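You operate a simulated robot arm through the tools that you are given. There is no shell and no other tool. Be economical: measure what you need, move in short steps, check, and stop when the job is done.

You run a simulated two-armed robot. Do the job below in one go: nothing can be reset, and whatever is moved stays where it is left.

Task
Switch off the tester and the dryer and shut the paper drawer.
Fine: also turn the dryer knob to 50 % and the divider's orange knob to LOCK.

The check looks at the end state, three seconds after you hand in, the way a careful person would. Anything else that was tipped, shoved, dropped, spilled or broken makes it a failure.

Robot
Two 7-joint arms with two-finger parallel grippers on one trunk that stands fixed in place. Base frame: the origin is at the foot of the trunk, x ahead of it, y to its left, z up. Units: cm, degrees, N and s.
The left shoulder is at [2, 17, 135.3], the right one opposite. With the tool pointing down near the work surface each hand reaches from about 10 to 44 cm from the base axis, measured 20 degrees to its own side. Payload 3.8 kg a hand.
The TCP of each hand is the grasp point between the finger pads, 3 cm short of the fingertips. In the tool frame z runs along the fingers and y along their closing line. The gripper opens to 11 cm. The fingers are 2 cm wide and 1 cm thick; the gripper's body (4.8 by 11.2 cm) begins 5.5 cm behind the TCP.
Orientation is told as [roll, pitch, yaw] about the base's x, y, z axes, in that order, counted from this pose: with the fingers straight down and closing along the base's y, the tool's x points along the base's -x, its y along +y and its z along -z.

Tools
- The arms move only by the tool jog_arm. It takes "left_commands", "right_commands" or both (then of equal length, played together; a hand with none holds still); each is a list that holds one entry, the list of rows, each a list of 7 numbers: the shift along the tool's x, y, z in units of 300 mm (1.0 is 300 mm), then the turn, a rotation vector about the tool's x, y, z in units of 120 degrees (1.0 is 120 degrees), then the finger opening in cm, from 0 to 11. In form: [[[dx, dy, dz, rx, ry, rz, grip], ...]]. A call has 1 to 8 rows; each row is the pose to reach, as a shift and turn from the pose commanded when the call began, along the tool's axes at that moment. A call with a number of a shift or a turn outside -1 to 1 is refused whole. A row lasts 0.2 s, in which the tool goes at most 5 cm and 8.6 degrees; a call with a longer step from one row to the next is refused whole, and so is a gripper value outside its range. Where a pose cannot be reached the arm comes as near as it can. A force on the tool above 40 N (or 10 N above the force at the start of the call, whichever is more), or a blocked arm, ends the call early, and 0.2 s more pass. The fingers move at their own pace (about 7.2 cm/s each) and stop on an object; they squeeze with about 26 N. The grip force told is the motor's: it shows also when the fingers shut on nothing. Time passes only in rows, and 0.2 s behind the last, so rows that repeat a pose let the fingers close. It gives the time, the measured TCP pose, the force on the tool (base axes), the opening and the grip force at its end, in the units of the frame above (readings bear some noise), with the torque about the TCP (base axes, N m) and any sound that the robot's microphone picked up, and new pictures: "views" is both (left out), scene, wrist or none (wrist: the cameras of the hands that moved).
- Cameras (640 x 400 px; columns grow to the right, rows downward): "scene" is now at [10.18, 4.15, 151.61]; the picture's right is [0.47, -0.88, 0.00], its down [-0.41, -0.22, -0.88] and it looks along [0.78, 0.41, -0.47] (base axes); focal length 214 px, centre (320, 200). "left" rides on the left gripper at [7.2, -1.7, -10.3] in its tool frame; the picture's right is [0.23, 0.97, 0.00], its down [-0.76, 0.18, -0.62] and it looks along [-0.61, 0.14, 0.78] (tool axes); focal length 222 px, centre (320, 200). "right" rides on the right gripper at [7.2, 1.7, -10.3] in its tool frame; the picture's right is [-0.23, 0.97, 0.00], its down [-0.76, -0.18, -0.62] and it looks along [-0.61, -0.14, 0.78] (tool axes); focal length 222 px, centre (320, 200). There is no depth. A picture from a camera that has moved, and an enlarged one, comes with that camera's place and axes in the base frame and with its lens.
- lift_body(by): slides the trunk up (or, below 0, down) by that many cm; the arms and the scene camera ride with it, the base frame stays. It gives what a move gives, with no picture.
- aim_head(pan, tilt): turns the head with the scene camera to pan (to the left, within 80 degrees either way) and tilt (down, from -29 to 69), counted from straight ahead of the robot. It gives what a move gives, and a new picture of the scene camera.
- inspect(camera, box): a new picture of the part [left, top, right, bottom] of that camera's present view, enlarged. No time passes.
- close_job(): hands the job in; it is judged then, once.

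Go step by step. Nothing tells you positions but the pictures and the camera data: compare them with the known pose of the tool, close in by small moves and look again before you grip or let go. The budget is 120 turns and 200 pictures, counting those below and the enlarged ones. Unless the task says otherwise, let go and move clear before handing in, and close with one line.

The tools are called as a command line: name --argument value ..., lists and objects as JSON in quotes. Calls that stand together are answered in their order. jog_arm: Moves the arms, as the interface text tells. Its arguments: {"type":"object","properties":{"left_commands":{"type":"array"},"right_commands":{"type":"array"},"views":{"type":"string","enum":["both","scene","wrist","none"]}},"required":[]} The other tools are called the same way: lift_body (by) slides the trunk up or down; aim_head (pan, tilt) turns the head that bears the scene camera; inspect (camera, box) takes an enlarged picture of a part of a camera's view; close_job () hands the job in.

At the start:

```text
time: 0.0
left_eef_pos: [29.1, 39.96, 146.19]
left_orientation: [-0.1, -0.1, 0.0]
left_ft_force: [-0.7, 0.4, 0.9]
left_torque: [-0.01, -0.01, -0.03]
left_finger_gap: 10.98
left_grip_force: 0.1
right_eef_pos: [28.77, 4.22, 147.51]
right_orientation: [0.1, -0.1, 0.0]
right_ft_force: [0.4, 0.0, 0.2]
right_torque: [-0.01, -0.02, 0.04]
right_finger_gap: 11.0
right_grip_force: 0.1
trunk travel left (down, up): [-45.0, 12.0]
head pan, tilt: [27.9, 27.9]
```

scene: 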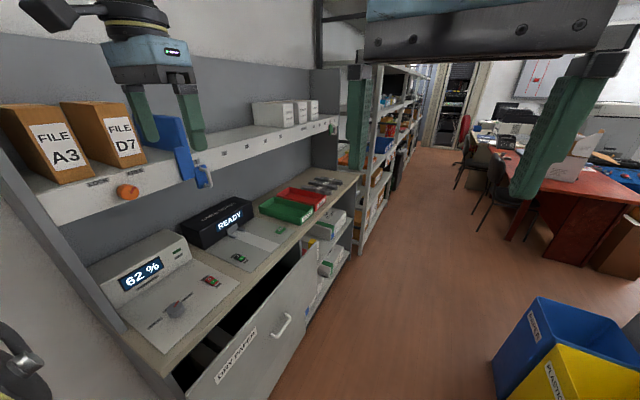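
right: 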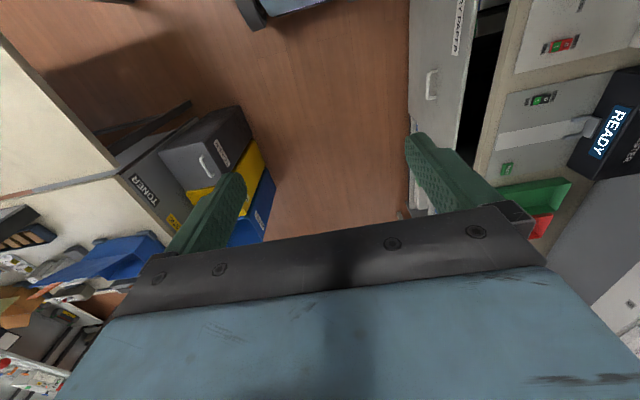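
left: 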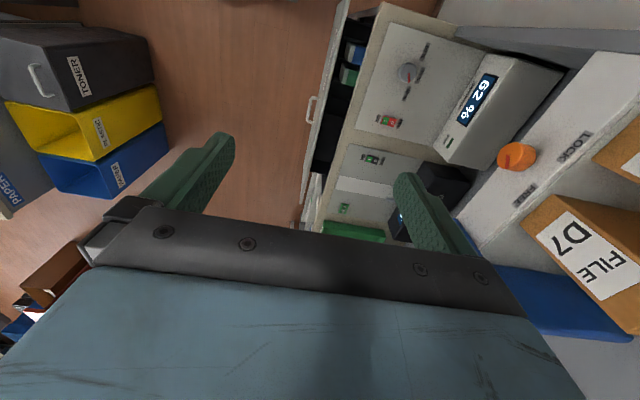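

The bench lies to the left of the robot: a dryer (62 %) with a knob and rocker, a tester (READY) with a rocker, an open drawer, and an orange knob on the shelf edge. I'll zoom in first.

inspect --camera "scene" --box '[80, 160, 320, 400]'

inspect --camera "left" --box '[290, 0, 640, 240]'

aim_head --pan 75 --tilt 45

```text
1.67 times, centred on (200, 280) of scene
camera zoom: at [10.18, 4.15, 151.61], right [0.47, -0.88, 0.0], down [-0.41, -0.22, -0.88], along [0.78, 0.41, -0.47], focal length 358 px, centre (520, 67)
```

zoom: 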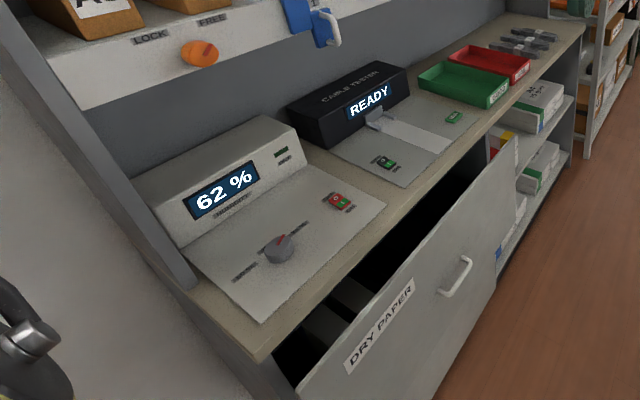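

```text
1.67 times, centred on (465, 120) of left
camera zoom: at [21.9, 38.2, 156.49], right [-0.23, 0.97, 0.0], down [0.76, 0.18, 0.62], along [0.61, 0.14, -0.78], focal length 370 px, centre (78, 333)
```

zoom: 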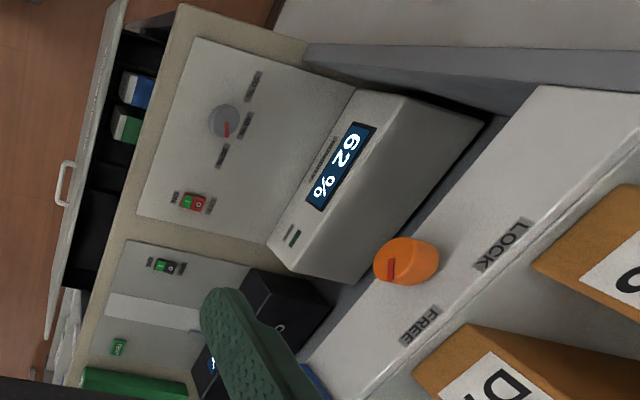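

```text
time: 1.1
left_eef_pos: [29.16, 39.93, 146.25]
left_orientation: [-0.1, -0.1, -0.1]
left_ft_force: [-1.0, -1.4, -0.4]
left_torque: [-0.01, 0.02, 0.02]
left_finger_gap: 11.01
left_grip_force: 0.1
right_eef_pos: [29.04, 4.32, 147.11]
right_orientation: [-0.3, -0.1, -0.8]
right_ft_force: [20.2, 48.0, -30.5]
right_torque: [-6.42, -0.09, -4.22]
right_finger_gap: 10.96
right_grip_force: 0.0
trunk travel left (down, up): [-45.0, 12.0]
head pan, tilt: [75.0, 45.0]
camera scene: at [7.41, 6.86, 150.35], right [0.8, -0.6, 0.0], down [-0.36, -0.47, -0.81], along [0.49, 0.64, -0.59], focal length 214 px, centre (320, 200)
```

scene: 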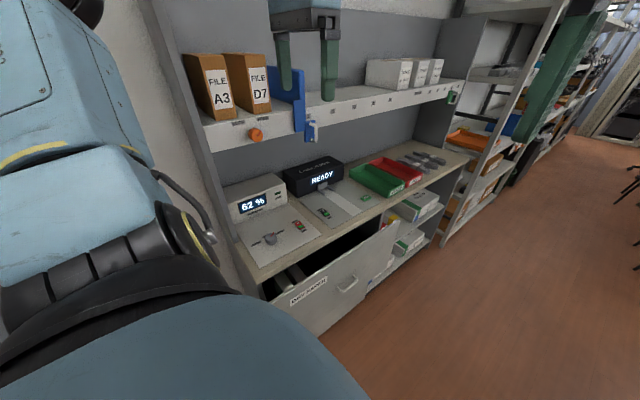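

The bench shows well here, but the right arm reports a load, perhaps touching the head. I'll turn the head back a bit and see if it clears.

aim_head --pan 45 --tilt 42

```text
time: 2.1
left_eef_pos: [29.1, 39.92, 146.25]
left_orientation: [0.0, -0.1, 0.0]
left_ft_force: [0.7, -0.5, 0.5]
left_torque: [-0.02, 0.0, -0.02]
left_finger_gap: 11.0
left_grip_force: 0.2
right_eef_pos: [29.03, 4.22, 147.55]
right_orientation: [0.0, 0.1, -0.1]
right_ft_force: [19.4, 5.0, -10.9]
right_torque: [-0.68, 1.51, -0.6]
right_finger_gap: 10.99
right_grip_force: 0.0
trunk travel left (down, up): [-45.0, 12.0]
head pan, tilt: [45.0, 42.0]
camera scene: at [8.16, 5.98, 149.89], right [0.71, -0.7, 0.0], down [-0.44, -0.45, -0.78], along [0.55, 0.55, -0.63], focal length 214 px, centre (320, 200)
```

scene: 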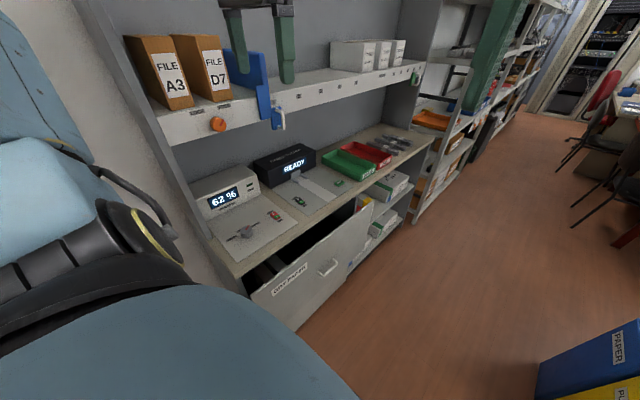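

The right hand seems still touched by the head, so I'll move it away to the right in small steps.

jog_arm --right_commands '[[[0, -0.1, 0, 0, 0, 0, 11], [0, -0.2, 0, 0, 0, 0, 11], [0, -0.35, 0, 0, 0, 0, 11], [0, -0.45, 0, 0, 0, 0, 11], [0, -0.55, 0, 0, 0, 0, 11]]]' --views "both"

```text
time: 2.4
left_eef_pos: [29.22, 39.78, 146.3]
left_orientation: [0.0, 0.0, -0.1]
left_ft_force: [-0.1, -0.2, 0.7]
left_torque: [0.01, -0.02, -0.01]
left_finger_gap: 11.0
left_grip_force: 0.0
right_eef_pos: [29.18, 3.33, 147.46]
right_orientation: [0.4, 0.1, -1.4]
right_ft_force: [10.7, 12.3, -7.5]
right_torque: [-1.61, 0.62, -1.2]
right_finger_gap: 10.96
right_grip_force: 0.0
trunk travel left (down, up): [-45.0, 12.0]
head pan, tilt: [45.0, 42.0]
stopped in row 1 (right hand): the force on the tool passed its limit at 55 N (the readings are from after the stop); the commanded pose is now the measured one
camera scene: at [8.36, 5.61, 149.76], right [0.69, -0.73, 0.0], down [-0.47, -0.44, -0.77], along [0.56, 0.53, -0.64], focal length 214 px, centre (320, 200)
camera right: at [22.16, 5.17, 157.72], right [0.25, 0.97, 0.0], down [0.76, -0.2, 0.62], along [0.6, -0.15, -0.78], focal length 222 px, centre (320, 200)
```

scene: 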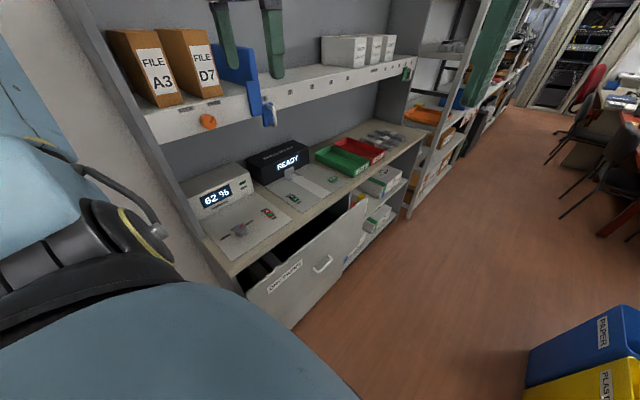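
right: 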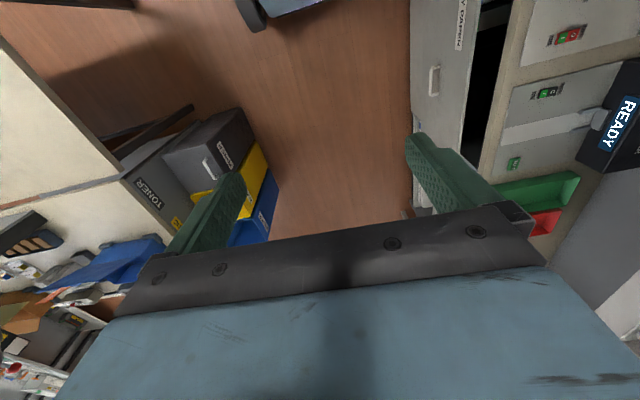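

The head and the right hand are in contact. I'll return the head to its starting aim first, then move the right hand off.

aim_head --pan 28 --tilt 28

jog_arm --right_commands '[[[-0.05, 0, 0.03, 0, 0, 0, 11], [-0.15, 0, 0.08, 0, 0, 0, 11], [-0.2, -0.1, 0.1, 0, 0, 0, 11], [-0.2, -0.2, 0.15, 0, 0, 0, 11], [-0.2, -0.33, 0.2, 0, 0, 0, 11], [-0.2, -0.4, 0.2, 0, 0, 0, 11]]]' --views "none"

```text
time: 3.2
left_eef_pos: [29.13, 39.85, 146.31]
left_orientation: [0.0, -0.1, 0.1]
left_ft_force: [-0.3, 1.3, -0.1]
left_torque: [0.01, 0.05, -0.04]
left_finger_gap: 10.98
left_grip_force: 0.0
right_eef_pos: [29.08, 3.42, 147.55]
right_orientation: [0.3, 0.1, -1.1]
right_ft_force: [0.2, 0.9, -0.3]
right_torque: [0.02, 0.02, 0.01]
right_finger_gap: 10.99
right_grip_force: 0.1
trunk travel left (down, up): [-45.0, 12.0]
head pan, tilt: [28.0, 28.0]
camera scene: at [10.17, 4.18, 151.6], right [0.47, -0.88, 0.0], down [-0.41, -0.22, -0.88], along [0.78, 0.41, -0.47], focal length 214 px, centre (320, 200)
```

scene: 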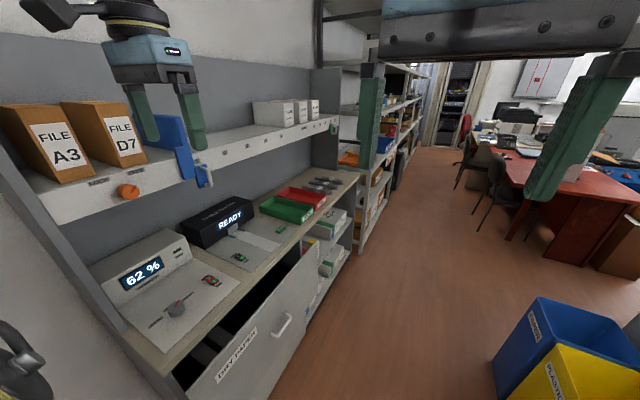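

```text
time: 4.6
left_eef_pos: [29.14, 39.81, 146.32]
left_orientation: [0.0, -0.1, 0.0]
left_ft_force: [0.3, -0.8, -0.3]
left_torque: [0.03, 0.02, -0.02]
left_finger_gap: 10.99
left_grip_force: 0.1
right_eef_pos: [34.89, -8.77, 141.48]
right_orientation: [0.3, 0.2, -1.0]
right_ft_force: [-0.2, -1.4, 0.1]
right_torque: [-0.02, -0.04, 0.0]
right_finger_gap: 11.0
right_grip_force: 0.1
trunk travel left (down, up): [-45.0, 12.0]
head pan, tilt: [28.0, 28.0]
```

Clear now. I'll aim the head at the bench again and take enlarged looks.

jog_arm --right_commands '[[[0, -0.12, 0, 0, 0, 0, 11], [0, -0.25, 0, 0, 0, 0, 11], [0, -0.3, 0, 0, 0, 0, 11]]]' --views "none"

aim_head --pan 52 --tilt 38

inspect --camera "scene" --box '[220, 140, 380, 240]'

inspect --camera "left" --box '[320, 30, 480, 230]'

```text
time: 5.4
left_eef_pos: [29.19, 39.85, 146.2]
left_orientation: [0.0, -0.1, 0.0]
left_ft_force: [0.2, 0.4, -0.2]
left_torque: [-0.03, 0.02, 0.01]
left_finger_gap: 10.99
left_grip_force: 0.0
right_eef_pos: [34.66, -17.57, 141.33]
right_orientation: [0.3, 0.2, -1.0]
right_ft_force: [0.3, 0.4, -0.7]
right_torque: [0.04, 0.0, -0.02]
right_finger_gap: 10.99
right_grip_force: 0.1
trunk travel left (down, up): [-45.0, 12.0]
head pan, tilt: [28.0, 28.0]
```

```text
time: 6.3
left_eef_pos: [29.08, 39.85, 146.33]
left_orientation: [0.0, -0.1, 0.1]
left_ft_force: [-0.8, -0.2, -0.1]
left_torque: [0.0, 0.0, 0.01]
left_finger_gap: 11.02
left_grip_force: 0.1
right_eef_pos: [34.78, -17.8, 141.37]
right_orientation: [0.2, 0.1, -1.1]
right_ft_force: [-0.3, 0.4, -0.9]
right_torque: [0.0, 0.0, 0.01]
right_finger_gap: 11.01
right_grip_force: 0.1
trunk travel left (down, up): [-45.0, 12.0]
head pan, tilt: [52.0, 38.0]
camera scene: at [7.45, 6.68, 150.05], right [0.79, -0.62, 0.0], down [-0.38, -0.48, -0.79], along [0.49, 0.62, -0.62], focal length 214 px, centre (320, 200)
```

scene: 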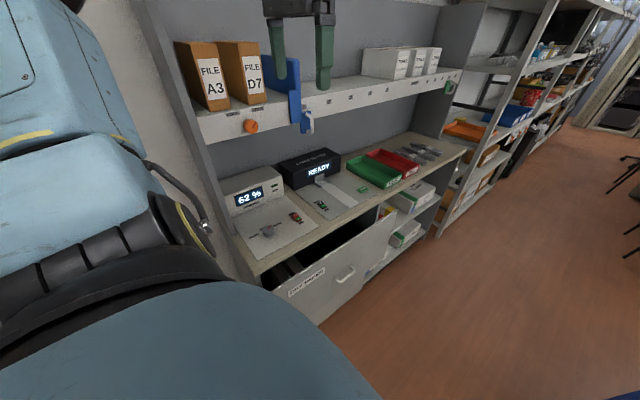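

```text
4.00 times, centred on (300, 190) of scene
camera zoom: at [7.45, 6.68, 150.05], right [0.79, -0.62, 0.0], down [-0.38, -0.48, -0.79], along [0.49, 0.62, -0.62], focal length 858 px, centre (400, 240)
```

zoom: 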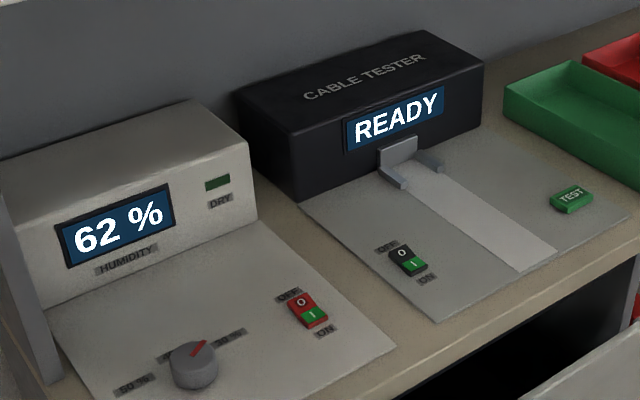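

```text
2.00 times, centred on (400, 130) of left
camera zoom: at [21.91, 38.2, 156.49], right [-0.23, 0.97, 0.0], down [0.76, 0.18, 0.62], along [0.61, 0.14, -0.78], focal length 444 px, centre (160, 340)
```

zoom: 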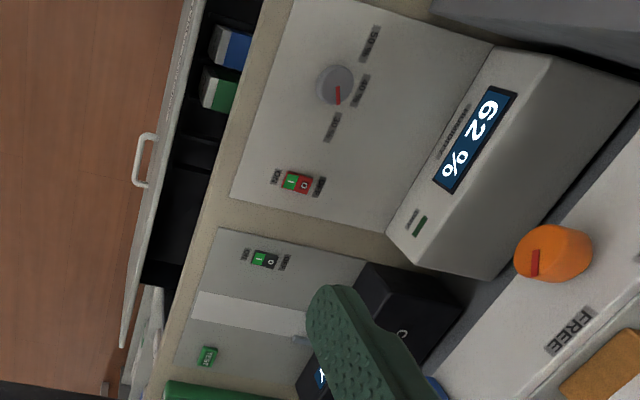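

Both rockers need the far half ("0/OFF", toward +y) pressed. Zooming in on the orange knob and the dryer knob.

inspect --camera "scene" --box '[215, 95, 311, 155]'

inspect --camera "scene" --box '[235, 200, 315, 250]'

inspect --camera "left" --box '[460, 100, 620, 200]'

inspect --camera "left" --box '[380, 30, 460, 130]'

```text
6.67 times, centred on (263, 125) of scene
camera zoom: at [7.45, 6.68, 150.05], right [0.79, -0.62, 0.0], down [-0.38, -0.48, -0.79], along [0.49, 0.62, -0.62], focal length 1430 px, centre (700, 700)
```

zoom: 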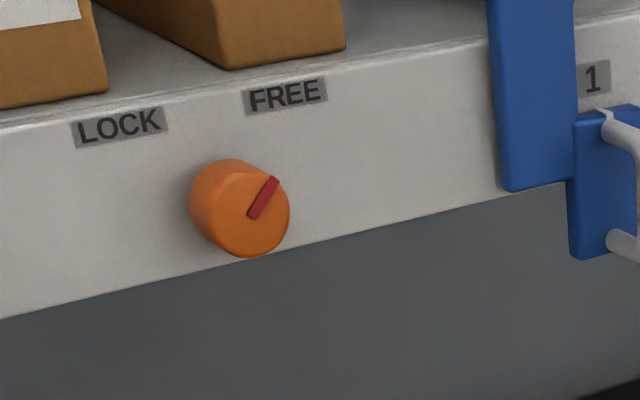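

```text
8.00 times, centred on (275, 225) of scene
camera zoom: at [7.45, 6.68, 150.05], right [0.79, -0.62, 0.0], down [-0.38, -0.48, -0.79], along [0.49, 0.62, -0.62], focal length 1716 px, centre (680, 0)
```

zoom: 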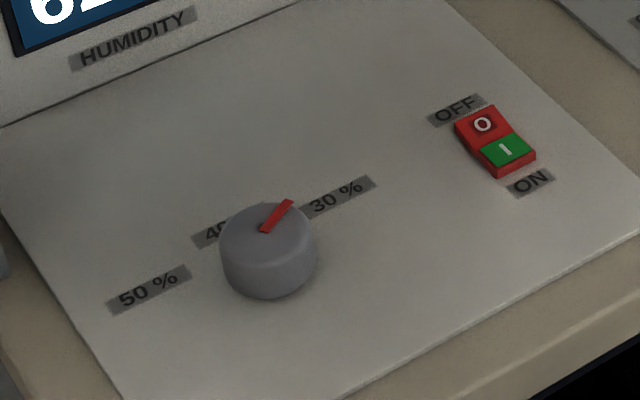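

```text
4.00 times, centred on (540, 150) of left
camera zoom: at [21.91, 38.2, 156.49], right [-0.23, 0.97, 0.0], down [0.76, 0.18, 0.62], along [0.61, 0.14, -0.78], focal length 888 px, centre (-560, 400)
```

zoom: 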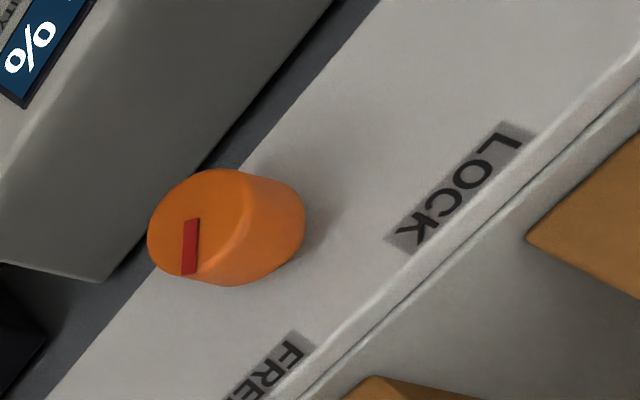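

```text
4.00 times, centred on (420, 80) of left
camera zoom: at [21.91, 38.2, 156.49], right [-0.23, 0.97, 0.0], down [0.76, 0.18, 0.62], along [0.61, 0.14, -0.78], focal length 888 px, centre (-80, 680)
```

zoom: 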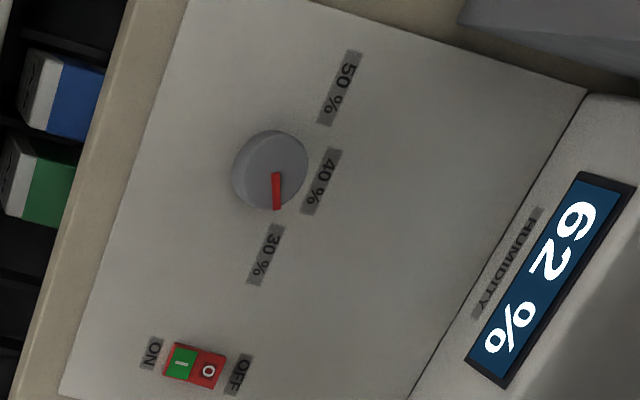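

The dryer pointer is at 30 % (50 % is about 115–120° counter-clockwise). The orange pointer is at FREE (LOCK is about 90° counter-clockwise seen from the front). By triangulation: orange knob ≈ [30.6, 68.2, 128], dryer knob ≈ [26.7, 62, 92], dryer switch ≈ [40, 63.7, 89.5], tester switch ≈ [53.3, 63.3, 90], handle ≈ [49, 41.3, 67]. I'll start with the orange knob and turn the left tool horizontal.

jog_arm --left_commands '[[[-0.006, 0.05, 0.07, -0.07, 0, 0, 9], [-0.012, 0.1, 0.15, -0.14, 0, 0, 8], [-0.018, 0.16, 0.22, -0.21, 0, 0, 8], [-0.025, 0.22, 0.3, -0.28, 0, 0, 8], [-0.03, 0.28, 0.38, -0.35, 0, 0, 8], [-0.037, 0.33, 0.46, -0.42, 0, 0, 8], [-0.045, 0.38, 0.54, -0.49, 0, 0, 8], [-0.05, 0.43, 0.607, -0.56, 0, 0, 8]]]' --views "both"

```text
time: 8.1
left_eef_pos: [30.78, 53.05, 127.87]
left_orientation: [67.3, -0.1, 0.0]
left_ft_force: [-0.2, 0.4, -0.7]
left_torque: [-0.02, 0.02, -0.02]
left_finger_gap: 8.03
left_grip_force: 0.0
right_eef_pos: [34.78, -17.62, 141.35]
right_orientation: [0.2, 0.1, -1.1]
right_ft_force: [0.0, 0.4, -0.3]
right_torque: [-0.01, 0.05, -0.02]
right_finger_gap: 11.02
right_grip_force: 0.1
trunk travel left (down, up): [-45.0, 12.0]
head pan, tilt: [52.0, 38.0]
camera scene: at [7.52, 6.73, 150.04], right [0.79, -0.62, 0.0], down [-0.38, -0.49, -0.79], along [0.48, 0.62, -0.62], focal length 214 px, centre (320, 200)
camera left: at [23.59, 42.82, 130.27], right [-0.23, 0.38, 0.9], down [0.76, -0.51, 0.41], along [0.61, 0.78, -0.17], focal length 222 px, centre (320, 200)
```

scene: 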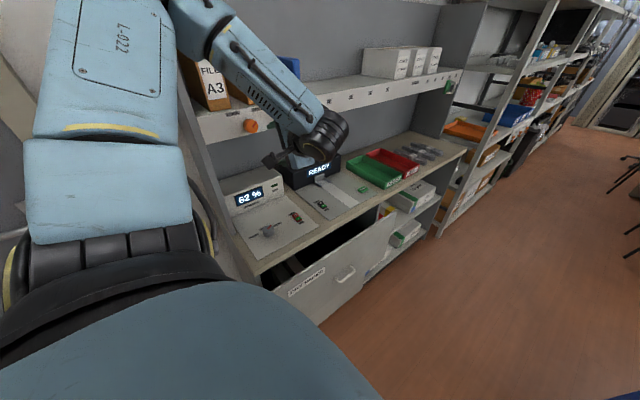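
left: 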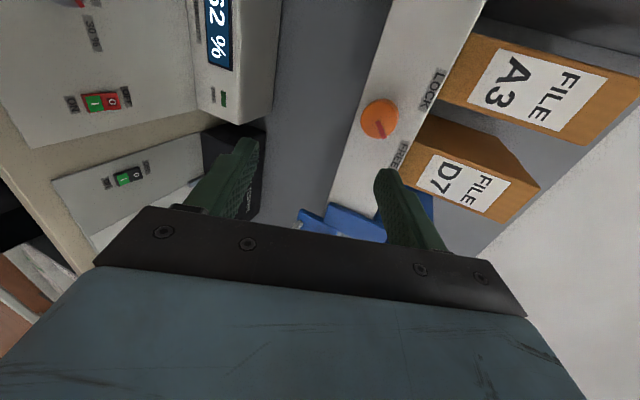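

The motion tracks well. I'll finish levelling the tool and look at the knob.

jog_arm --left_commands '[[[0, 0.0, 0, -0.065, 0, 0, 8], [0, 0, 0, -0.13, 0, 0, 8], [0, 0, 0, -0.189, 0, 0, 8], [0, 0, 0, -0.189, 0, 0, 8]]]' --views "wrist"

inspect --camera "left" --box '[260, 40, 500, 240]'

```text
time: 9.1
left_eef_pos: [30.63, 52.83, 128.13]
left_orientation: [89.8, -0.1, 0.1]
left_ft_force: [-0.4, -0.1, 0.1]
left_torque: [0.02, -0.02, -0.02]
left_finger_gap: 8.01
left_grip_force: 0.1
right_eef_pos: [34.64, -17.65, 141.46]
right_orientation: [0.4, 0.1, -1.2]
right_ft_force: [0.1, 1.0, 0.9]
right_torque: [0.01, -0.02, 0.02]
right_finger_gap: 11.01
right_grip_force: 0.0
trunk travel left (down, up): [-45.0, 12.0]
head pan, tilt: [52.0, 38.0]
camera left: at [23.44, 42.51, 126.24], right [-0.23, 0.0, 0.97], down [0.76, -0.62, 0.18], along [0.61, 0.78, 0.14], focal length 222 px, centre (320, 200)
```

left: 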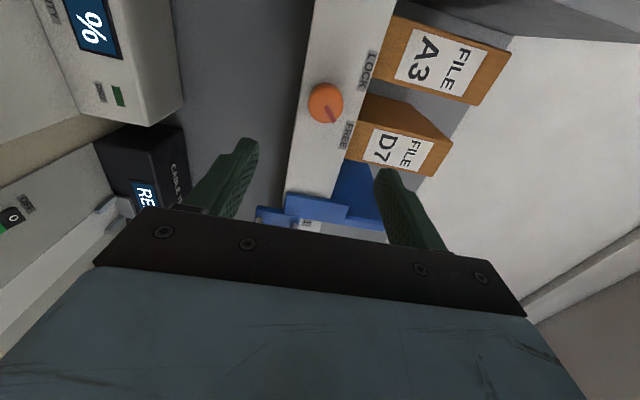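

```text
2.00 times, centred on (380, 140) of left
camera zoom: at [23.44, 42.51, 126.24], right [-0.23, 0.0, 0.97], down [0.76, -0.62, 0.18], along [0.61, 0.78, 0.14], focal length 444 px, centre (200, 320)
```

zoom: 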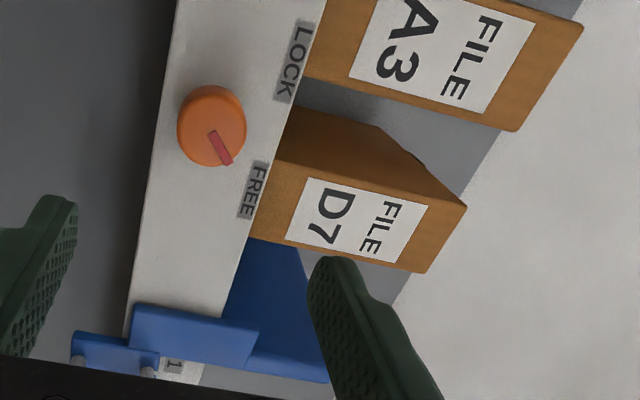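

The knob centre confirms at ≈ [30.4, 68.2, 128.1]. I'll pre-rotate +45° about the tool axis and approach to 5 cm short.

jog_arm --left_commands '[[[0, 0, 0.05, 0, 0, 0.065, 8], [0, 0, 0.1, 0, 0, 0.13, 8], [0, 0, 0.15, 0, 0, 0.195, 8], [0.003, 0, 0.2, 0, 0, 0.26, 7.5], [0.006, 0, 0.25, 0, 0, 0.32, 7.5], [0.006, 0, 0.3, 0, 0, 0.375, 7.5], [0.006, 0, 0.3, 0, 0, 0.375, 7.5]]]' --views "both"

```text
time: 10.7
left_eef_pos: [30.48, 61.77, 128.15]
left_orientation: [89.8, 45.0, -0.1]
left_ft_force: [-0.8, 0.3, 0.0]
left_torque: [0.0, -0.04, 0.02]
left_finger_gap: 7.51
left_grip_force: 0.1
right_eef_pos: [34.75, -17.62, 141.41]
right_orientation: [0.3, 0.2, -1.1]
right_ft_force: [0.6, -0.7, 0.2]
right_torque: [-0.01, -0.01, 0.02]
right_finger_gap: 11.0
right_grip_force: 0.0
trunk travel left (down, up): [-45.0, 12.0]
head pan, tilt: [52.0, 38.0]
camera scene: at [7.46, 6.65, 150.05], right [0.79, -0.62, 0.0], down [-0.38, -0.48, -0.79], along [0.49, 0.62, -0.62], focal length 214 px, centre (320, 200)
camera left: at [24.25, 51.47, 131.94], right [0.53, 0.0, 0.85], down [0.66, -0.62, -0.41], along [0.53, 0.78, -0.33], focal length 222 px, centre (320, 200)
```

scene: 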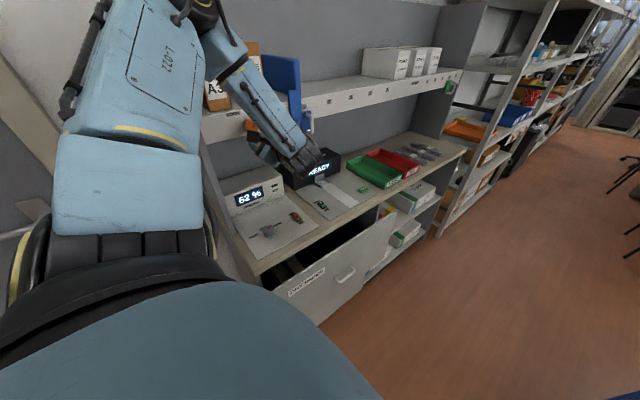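
left: 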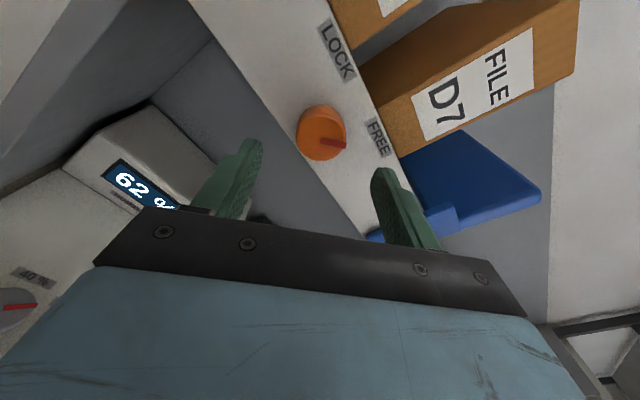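

Alignment is good. Advancing 5 cm and then closing on the knob.

jog_arm --left_commands '[[[0.003, 0, 0.06, 0, 0, 0, 7.5], [0.005, 0, 0.12, 0, 0, 0, 7.5], [0.005, 0, 0.165, 0, 0, 0, 7.5], [0.005, 0, 0.165, 0, 0, 0, 7.5]]]' --views "wrist"

```text
time: 11.7
left_eef_pos: [30.4, 66.81, 128.29]
left_orientation: [89.8, 45.0, 0.0]
left_ft_force: [0.1, 0.6, 0.0]
left_torque: [0.03, 0.01, 0.01]
left_finger_gap: 7.52
left_grip_force: 0.0
right_eef_pos: [34.85, -17.73, 141.4]
right_orientation: [0.3, 0.0, -1.1]
right_ft_force: [0.2, 0.2, 0.0]
right_torque: [0.03, 0.01, -0.01]
right_finger_gap: 11.0
right_grip_force: 0.0
trunk travel left (down, up): [-45.0, 12.0]
head pan, tilt: [52.0, 38.0]
camera left: at [24.14, 56.53, 132.07], right [0.53, 0.0, 0.85], down [0.66, -0.62, -0.41], along [0.53, 0.78, -0.33], focal length 222 px, centre (320, 200)
```

left: 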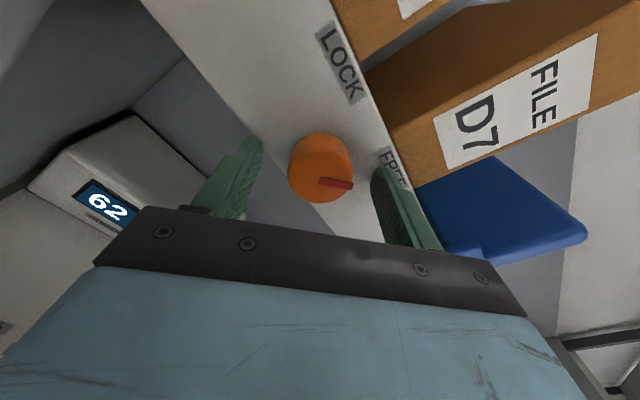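

Centred between the fingers; closing.

jog_arm --left_commands '[[[0, 0, 0.008, 0, 0, 0, 6], [0, 0, 0.008, 0, 0, 0, 5], [0, 0, 0.008, 0, 0, 0, 4], [0, 0, 0.008, 0, 0, 0, 3.5], [0, 0, 0.008, 0, 0, 0, 3.5]]]' --views "wrist"

```text
time: 12.9
left_eef_pos: [30.52, 67.0, 128.18]
left_orientation: [89.8, 45.0, -0.1]
left_ft_force: [-0.9, -3.3, -1.5]
left_torque: [0.07, 0.01, -0.02]
left_finger_gap: 3.88
left_grip_force: 4.0
right_eef_pos: [34.74, -17.73, 141.41]
right_orientation: [0.5, 0.1, -1.2]
right_ft_force: [0.1, 0.3, 0.2]
right_torque: [0.0, 0.0, 0.05]
right_finger_gap: 11.01
right_grip_force: 0.0
trunk travel left (down, up): [-45.0, 12.0]
head pan, tilt: [52.0, 38.0]
camera left: at [24.11, 56.69, 132.03], right [0.53, 0.0, 0.85], down [0.66, -0.62, -0.41], along [0.53, 0.78, -0.33], focal length 222 px, centre (320, 200)
```

left: 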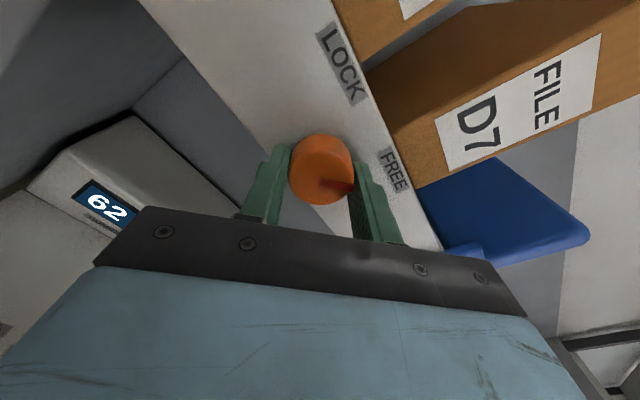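

Gripped on about a 3.9 cm diameter. Tightening and turning −90° in two calls.

jog_arm --left_commands '[[[0, 0, 0, 0, 0, 0, 2.5], [0, 0, 0, 0, 0, -0.06, 2.5], [0, 0, 0, 0, 0, -0.12, 2.5], [0, 0, 0, 0, 0, -0.18, 2.5], [0, 0, 0, 0, 0, -0.24, 2.5], [0, 0, 0, 0, 0, -0.3, 2.5], [0, 0, 0, 0, 0, -0.36, 2.5], [0, 0, 0, 0, 0, -0.4, 2.5]]]' --views "wrist"

```text
time: 14.7
left_eef_pos: [30.53, 66.93, 128.42]
left_orientation: [90.3, -3.5, 0.0]
left_ft_force: [10.0, 12.6, 28.6]
left_torque: [-0.04, 0.14, -0.09]
left_finger_gap: 3.71
left_grip_force: 44.9
right_eef_pos: [34.71, -17.77, 141.45]
right_orientation: [0.4, 0.2, -1.1]
right_ft_force: [0.2, 0.4, -0.8]
right_torque: [-0.01, 0.0, -0.03]
right_finger_gap: 11.0
right_grip_force: 0.1
trunk travel left (down, up): [-45.0, 12.0]
head pan, tilt: [52.0, 38.0]
camera left: at [23.41, 56.68, 126.23], right [-0.29, -0.01, 0.96], down [0.75, -0.62, 0.22], along [0.6, 0.78, 0.18], focal length 222 px, centre (320, 200)
```

left: 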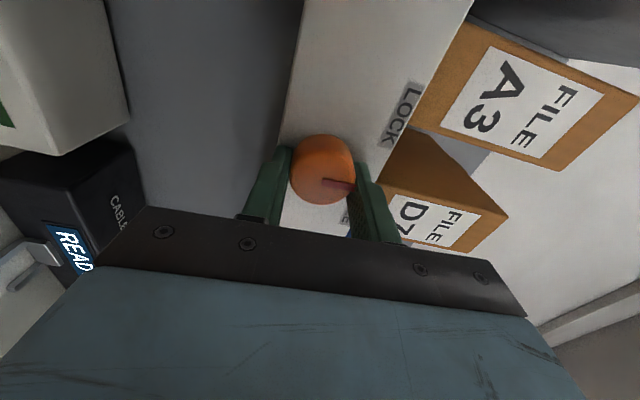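

The knob follows the tool (pointer keeps its place in the hand's view). There's an upward side load, so I'll re-centre 3 mm up and finish the turn.

jog_arm --left_commands '[[[-0.003, 0.01, 0.003, 0, 0, 0, 2.5], [-0.003, 0.01, 0.003, 0, 0, -0.06, 2.5], [-0.003, 0.01, 0.003, 0, 0, -0.12, 2.5], [-0.003, 0.01, 0.003, 0, 0, -0.18, 2.5], [-0.003, 0.01, 0.003, 0, 0, -0.24, 2.5], [-0.003, 0.01, 0.003, 0, 0, -0.3, 2.5], [-0.003, 0.01, 0.003, 0, 0, -0.35, 2.5]]]' --views "wrist"

```text
time: 16.3
left_eef_pos: [30.43, 67.05, 128.87]
left_orientation: [90.6, -45.5, -0.3]
left_ft_force: [1.9, 8.7, 32.3]
left_torque: [-0.07, 0.26, 0.58]
left_finger_gap: 3.74
left_grip_force: 45.4
right_eef_pos: [34.61, -17.91, 141.47]
right_orientation: [0.3, 0.1, -1.1]
right_ft_force: [0.1, 0.5, 1.1]
right_torque: [-0.04, -0.04, 0.0]
right_finger_gap: 10.99
right_grip_force: 0.0
trunk travel left (down, up): [-45.0, 12.0]
head pan, tilt: [52.0, 38.0]
camera left: at [26.53, 56.69, 122.33], right [-0.85, 0.0, 0.52], down [0.41, -0.63, 0.66], along [0.32, 0.78, 0.54], focal length 222 px, centre (320, 200)
```

left: 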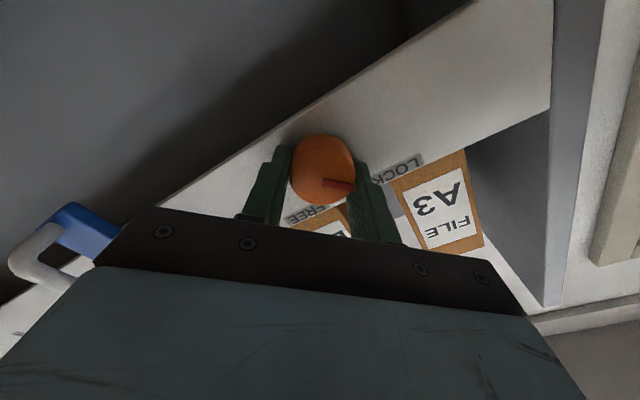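

Turned 90°. Opening the fingers and backing straight off.

jog_arm --left_commands '[[[0, 0, 0, 0, 0, 0, 4], [0, 0, 0, 0, 0, 0, 7], [0, 0, 0, 0, 0, 0, 7], [0, 0, -0.06, 0, 0, 0, 7], [0, 0, -0.15, 0, 0, 0, 7], [0, 0, -0.25, 0, 0, 0, 7], [0, 0, -0.4, 0, 0, 0, 7]]]' --views "both"

inspect --camera "left" --box '[240, 80, 440, 240]'

```text
time: 17.9
left_eef_pos: [30.3, 54.71, 128.8]
left_orientation: [90.1, -45.1, -0.2]
left_ft_force: [-0.7, -0.6, 0.3]
left_torque: [-0.04, 0.0, 0.0]
left_finger_gap: 7.01
left_grip_force: 0.0
right_eef_pos: [34.69, -17.99, 141.32]
right_orientation: [0.5, 0.1, -1.2]
right_ft_force: [-0.4, -0.5, 0.1]
right_torque: [0.05, 0.01, 0.06]
right_finger_gap: 10.99
right_grip_force: 0.1
trunk travel left (down, up): [-45.0, 12.0]
head pan, tilt: [52.0, 38.0]
camera scene: at [7.38, 6.31, 150.08], right [0.79, -0.62, 0.0], down [-0.38, -0.48, -0.79], along [0.49, 0.62, -0.61], focal length 214 px, centre (320, 200)
camera left: at [26.48, 44.38, 122.33], right [-0.85, 0.0, 0.53], down [0.41, -0.62, 0.66], along [0.33, 0.78, 0.53], focal length 222 px, centre (320, 200)
```

scene: 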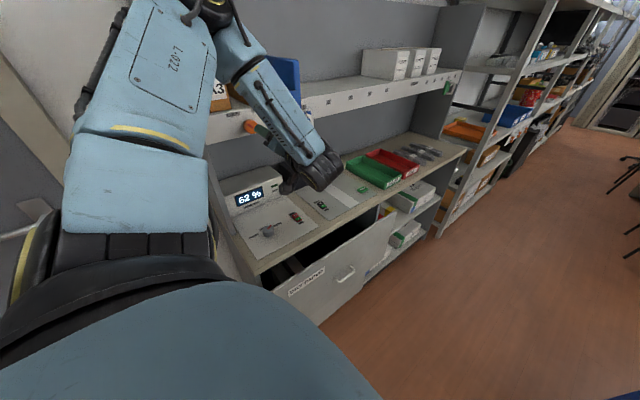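
left: 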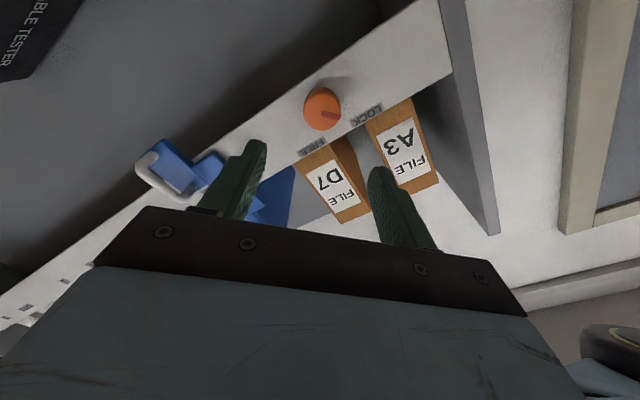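

```text
2.50 times, centred on (340, 160) of left
camera zoom: at [26.48, 44.38, 122.33], right [-0.85, 0.0, 0.53], down [0.41, -0.62, 0.66], along [0.33, 0.78, 0.53], focal length 555 px, centre (270, 300)
```

zoom: 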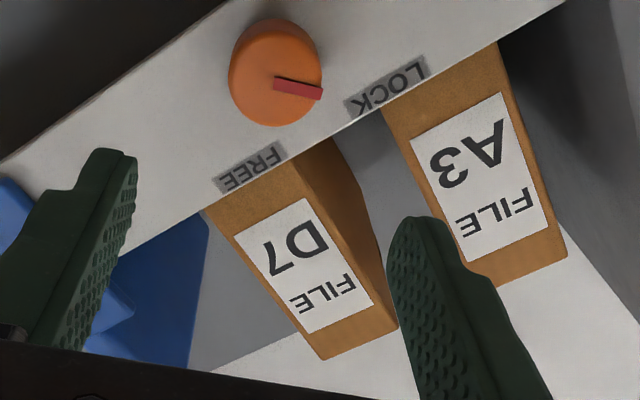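

The pointer now sits at LOCK. Next, the dryer knob: I'll turn the left tool to point down in open space, then lower the trunk.

jog_arm --left_commands '[[[0, 0, 0, 0.058, 0.024, 0.024, 7], [0, 0, 0, 0.116, 0.048, 0.048, 7], [0, 0, 0, 0.174, 0.072, 0.072, 7], [0, 0, 0, 0.232, 0.096, 0.096, 7], [0, 0, 0, 0.29, 0.12, 0.12, 7], [0, 0, 0, 0.348, 0.144, 0.144, 7], [0, 0, 0, 0.406, 0.168, 0.168, 7]]]' --views "none"

jog_arm --left_commands '[[[0, 0, 0, 0.058, 0.024, 0.024, 7], [0, 0, 0, 0.116, 0.048, 0.048, 7], [0, 0, 0, 0.174, 0.072, 0.072, 7], [0, 0, 0, 0.232, 0.096, 0.096, 7], [0, 0, 0, 0.302, 0.125, 0.125, 7], [0, 0, 0, 0.302, 0.125, 0.125, 7]]]' --views "scene"

```text
time: 19.5
left_eef_pos: [30.45, 54.98, 128.41]
left_orientation: [34.7, -18.6, 9.7]
left_ft_force: [-0.8, 0.5, 0.0]
left_torque: [0.03, 0.0, -0.01]
left_finger_gap: 7.0
left_grip_force: 0.1
right_eef_pos: [34.73, -17.65, 141.42]
right_orientation: [0.3, 0.2, -1.1]
right_ft_force: [0.6, -0.7, -0.4]
right_torque: [-0.03, 0.01, -0.03]
right_finger_gap: 11.02
right_grip_force: 0.0
trunk travel left (down, up): [-45.0, 12.0]
head pan, tilt: [52.0, 38.0]
```

```text
refused: row 5 steps farther than a row can; nothing moved
```

jog_arm --left_commands '[[[0, 0, 0, 0.058, 0.024, 0.024, 7], [0, 0, 0, 0.116, 0.048, 0.048, 7], [0, 0, 0, 0.174, 0.072, 0.072, 7], [0, 0, 0, 0.232, 0.096, 0.096, 7], [0, 0, 0, 0.27, 0.11, 0.11, 7], [0, 0, 0, 0.302, 0.125, 0.125, 7], [0, 0, 0, 0.302, 0.125, 0.125, 7]]]' --views "scene"

```text
time: 21.1
left_eef_pos: [30.27, 54.98, 128.58]
left_orientation: [-0.2, -0.1, 0.1]
left_ft_force: [0.2, -0.3, 0.3]
left_torque: [0.03, 0.0, -0.02]
left_finger_gap: 7.01
left_grip_force: 0.1
right_eef_pos: [34.64, -17.66, 141.42]
right_orientation: [0.4, 0.1, -1.1]
right_ft_force: [0.0, 0.4, 0.0]
right_torque: [0.01, 0.02, 0.01]
right_finger_gap: 10.99
right_grip_force: 0.1
trunk travel left (down, up): [-45.0, 12.0]
head pan, tilt: [52.0, 38.0]
camera scene: at [7.42, 6.65, 150.06], right [0.79, -0.62, 0.0], down [-0.38, -0.48, -0.79], along [0.49, 0.62, -0.62], focal length 214 px, centre (320, 200)
```

scene: 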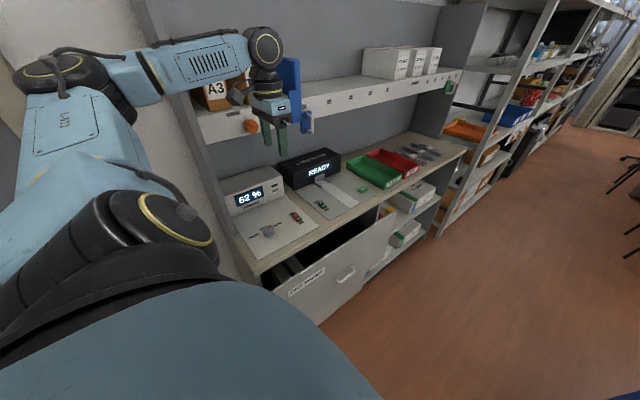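

The tool points down at [30.3, 55, 128.6]. Lowering the trunk 20 cm, with room above the dryer and drawer.

lift_body --by -20

jog_arm --left_commands '[[[0.03, 0.08, 0, 0, 0, 0.03, 7], [0.06, 0.15, 0, 0, 0, 0.08, 7], [0.1, 0.2, 0, 0, 0, 0.13, 7], [0.12, 0.233, 0, 0, 0, 0.18, 7], [0.12, 0.233, 0, 0, 0, 0.18, 7]]]' --views "both"

```text
time: 23.3
left_eef_pos: [30.31, 54.92, 108.59]
left_orientation: [-0.2, -0.1, 0.0]
left_ft_force: [-1.4, 0.1, 0.4]
left_torque: [0.0, -0.03, -0.01]
left_finger_gap: 6.99
left_grip_force: 0.0
right_eef_pos: [34.7, -17.64, 121.4]
right_orientation: [0.3, 0.1, -1.0]
right_ft_force: [-0.4, -0.4, 0.9]
right_torque: [-0.01, -0.03, -0.01]
right_finger_gap: 11.0
right_grip_force: 0.1
trunk travel left (down, up): [-25.0, 32.0]
head pan, tilt: [52.0, 38.0]
```

```text
time: 24.5
left_eef_pos: [26.78, 62.02, 108.44]
left_orientation: [-0.1, -0.1, -21.7]
left_ft_force: [0.3, -0.5, 0.4]
left_torque: [-0.01, -0.02, 0.01]
left_finger_gap: 7.01
left_grip_force: 0.0
right_eef_pos: [34.76, -17.68, 121.37]
right_orientation: [0.3, 0.1, -1.1]
right_ft_force: [0.3, -0.3, 0.0]
right_torque: [0.0, 0.0, 0.04]
right_finger_gap: 10.99
right_grip_force: 0.1
trunk travel left (down, up): [-25.0, 32.0]
head pan, tilt: [52.0, 38.0]
camera scene: at [7.44, 6.68, 130.05], right [0.79, -0.62, 0.0], down [-0.38, -0.49, -0.79], along [0.49, 0.62, -0.62], focal length 214 px, centre (320, 200)
camera left: at [19.48, 63.12, 118.63], right [0.15, 0.99, 0.0], down [0.77, -0.11, 0.62], along [0.62, -0.09, -0.78], focal length 222 px, centre (320, 200)
```

scene: 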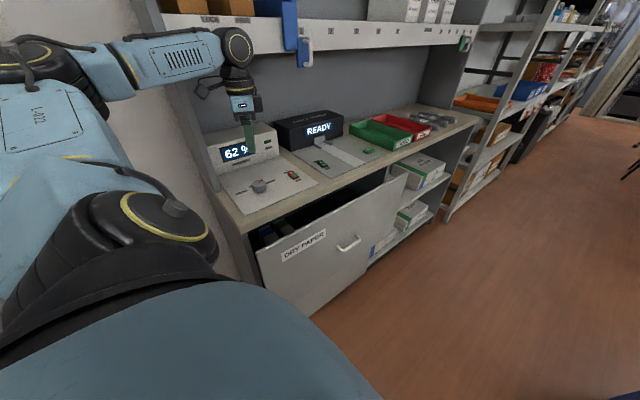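
left: 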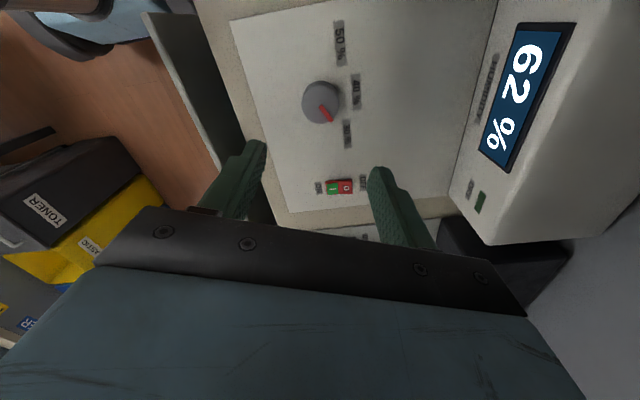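

The hand is right above the dryer knob. Enlarging to measure the pointer angle and centre.

inspect --camera "left" --box '[260, 10, 420, 210]'

```text
2.00 times, centred on (340, 110) of left
camera zoom: at [19.48, 63.12, 118.63], right [0.15, 0.99, 0.0], down [0.77, -0.11, 0.62], along [0.62, -0.09, -0.78], focal length 444 px, centre (280, 380)
```

zoom: 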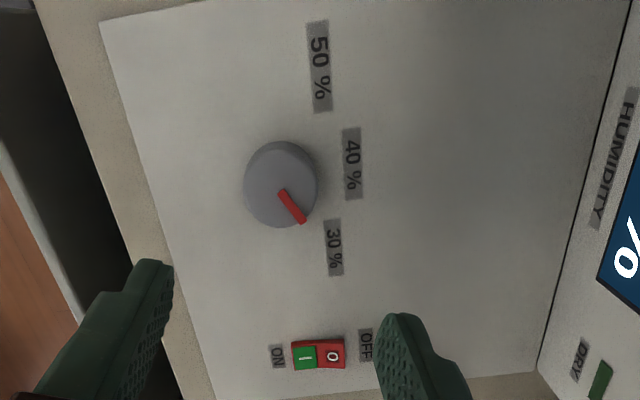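

Knob centre ≈ [26.6, 62.1], panel z ≈ 89.8, pointer at ≈ +62° from 40 %, and the 50 % mark at −60°. I'll pre-rotate the hand 40° the other way and descend to just above the knob.

jog_arm --left_commands '[[[0, 0, 0.06, 0, 0, 0.065, 7], [0.003, 0, 0.12, 0, 0, 0.13, 7], [0.006, 0.001, 0.18, 0, 0, 0.195, 7], [0.007, 0.001, 0.24, 0, 0, 0.26, 7], [0.007, 0.001, 0.3, 0, 0, 0.32, 7], [0.007, 0.001, 0.34, 0, 0, 0.336, 7], [0.007, 0.001, 0.34, 0, 0, 0.336, 7]]]' --views "both"

```text
time: 26.1
left_eef_pos: [26.66, 62.04, 98.22]
left_orientation: [0.1, -0.2, -62.0]
left_ft_force: [-0.7, 0.3, -0.5]
left_torque: [-0.01, -0.02, -0.01]
left_finger_gap: 7.0
left_grip_force: 0.1
right_eef_pos: [34.68, -17.57, 121.36]
right_orientation: [0.2, 0.0, -1.2]
right_ft_force: [0.2, 0.2, -0.4]
right_torque: [0.01, 0.0, 0.05]
right_finger_gap: 11.0
right_grip_force: 0.1
trunk travel left (down, up): [-25.0, 32.0]
head pan, tilt: [52.0, 38.0]
camera scene: at [7.44, 6.68, 130.05], right [0.79, -0.62, 0.0], down [-0.38, -0.49, -0.79], along [0.49, 0.62, -0.62], focal length 214 px, centre (320, 200)
camera left: at [21.69, 67.72, 108.48], right [0.75, 0.66, 0.0], down [0.51, -0.59, 0.63], along [0.41, -0.47, -0.78], focal length 222 px, centre (320, 200)
```

scene: 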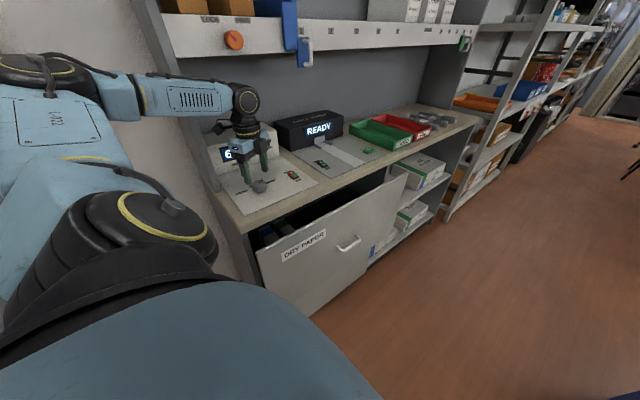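
left: 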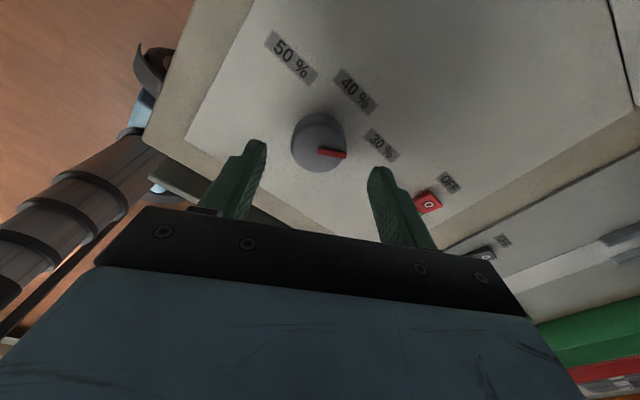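

Aligned. Descending to z ≈ 93.3 and closing in the same careful way.

jog_arm --left_commands '[[[0, 0.002, 0.06, 0, 0, 0, 7], [0, 0.002, 0.11, 0, 0, 0, 7], [0, 0.002, 0.14, 0, 0, 0, 7], [0, 0.002, 0.163, 0, 0, 0, 7], [0, 0.002, 0.163, 0, 0, 0, 6], [0, 0.002, 0.163, 0, 0, 0, 5], [0, 0.002, 0.163, 0, 0, 0, 4], [0, 0.002, 0.163, 0, 0, 0, 3.8]]]' --views "wrist"

```text
time: 27.9
left_eef_pos: [26.51, 61.97, 93.52]
left_orientation: [-0.1, -0.1, -61.8]
left_ft_force: [-7.6, -4.5, 1.0]
left_torque: [-0.07, 0.19, 0.01]
left_finger_gap: 4.26
left_grip_force: 5.0
right_eef_pos: [34.59, -17.72, 121.36]
right_orientation: [0.4, 0.1, -1.1]
right_ft_force: [-0.2, 0.3, 0.2]
right_torque: [0.01, -0.02, -0.01]
right_finger_gap: 10.99
right_grip_force: 0.0
trunk travel left (down, up): [-25.0, 32.0]
head pan, tilt: [52.0, 38.0]
camera left: at [21.69, 67.64, 103.63], right [0.75, 0.66, 0.0], down [0.52, -0.59, 0.62], along [0.41, -0.47, -0.78], focal length 222 px, centre (320, 200)
```

left: 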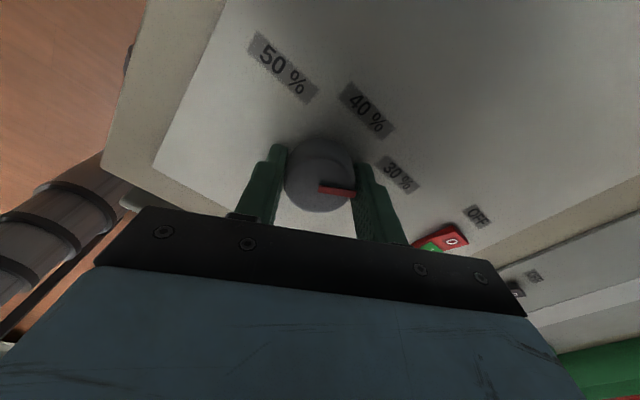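

Gripped. Turning counter-clockwise, first half.

jog_arm --left_commands '[[[0, -0.005, 0, 0, 0, 0, 3], [0, -0.005, 0, 0, 0, -0.065, 3], [0, -0.005, 0, 0, 0, -0.13, 3], [0, -0.005, 0, 0, 0, -0.195, 3], [0, -0.005, 0, 0, 0, -0.26, 3], [0, -0.005, 0, 0, 0, -0.325, 3], [0, -0.005, 0, 0, 0, -0.39, 3], [0, -0.005, 0, 0, 0, -0.455, 3]]]' --views "wrist"

```text
time: 29.7
left_eef_pos: [26.51, 62.04, 93.46]
left_orientation: [-0.2, -0.2, -7.1]
left_ft_force: [-6.0, -0.5, 5.5]
left_torque: [-0.06, 0.15, 0.02]
left_finger_gap: 4.12
left_grip_force: 45.1
right_eef_pos: [34.64, -17.76, 121.36]
right_orientation: [0.5, 0.2, -1.1]
right_ft_force: [0.2, -0.5, 0.2]
right_torque: [-0.01, 0.0, 0.03]
right_finger_gap: 11.0
right_grip_force: 0.1
trunk travel left (down, up): [-25.0, 32.0]
head pan, tilt: [52.0, 38.0]
camera left: at [19.13, 61.27, 103.63], right [-0.1, 0.99, 0.0], down [0.78, 0.08, 0.63], along [0.62, 0.06, -0.78], focal length 222 px, centre (320, 200)
```

left: 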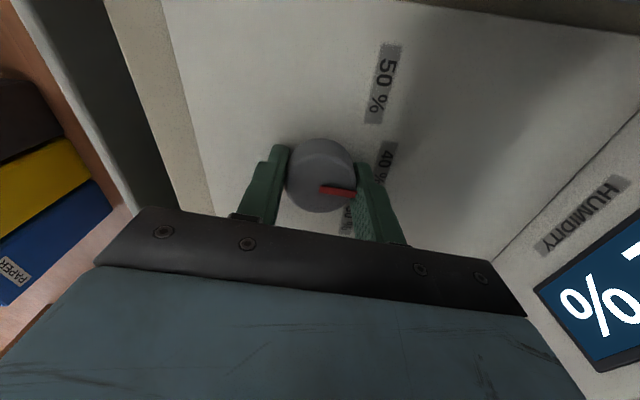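

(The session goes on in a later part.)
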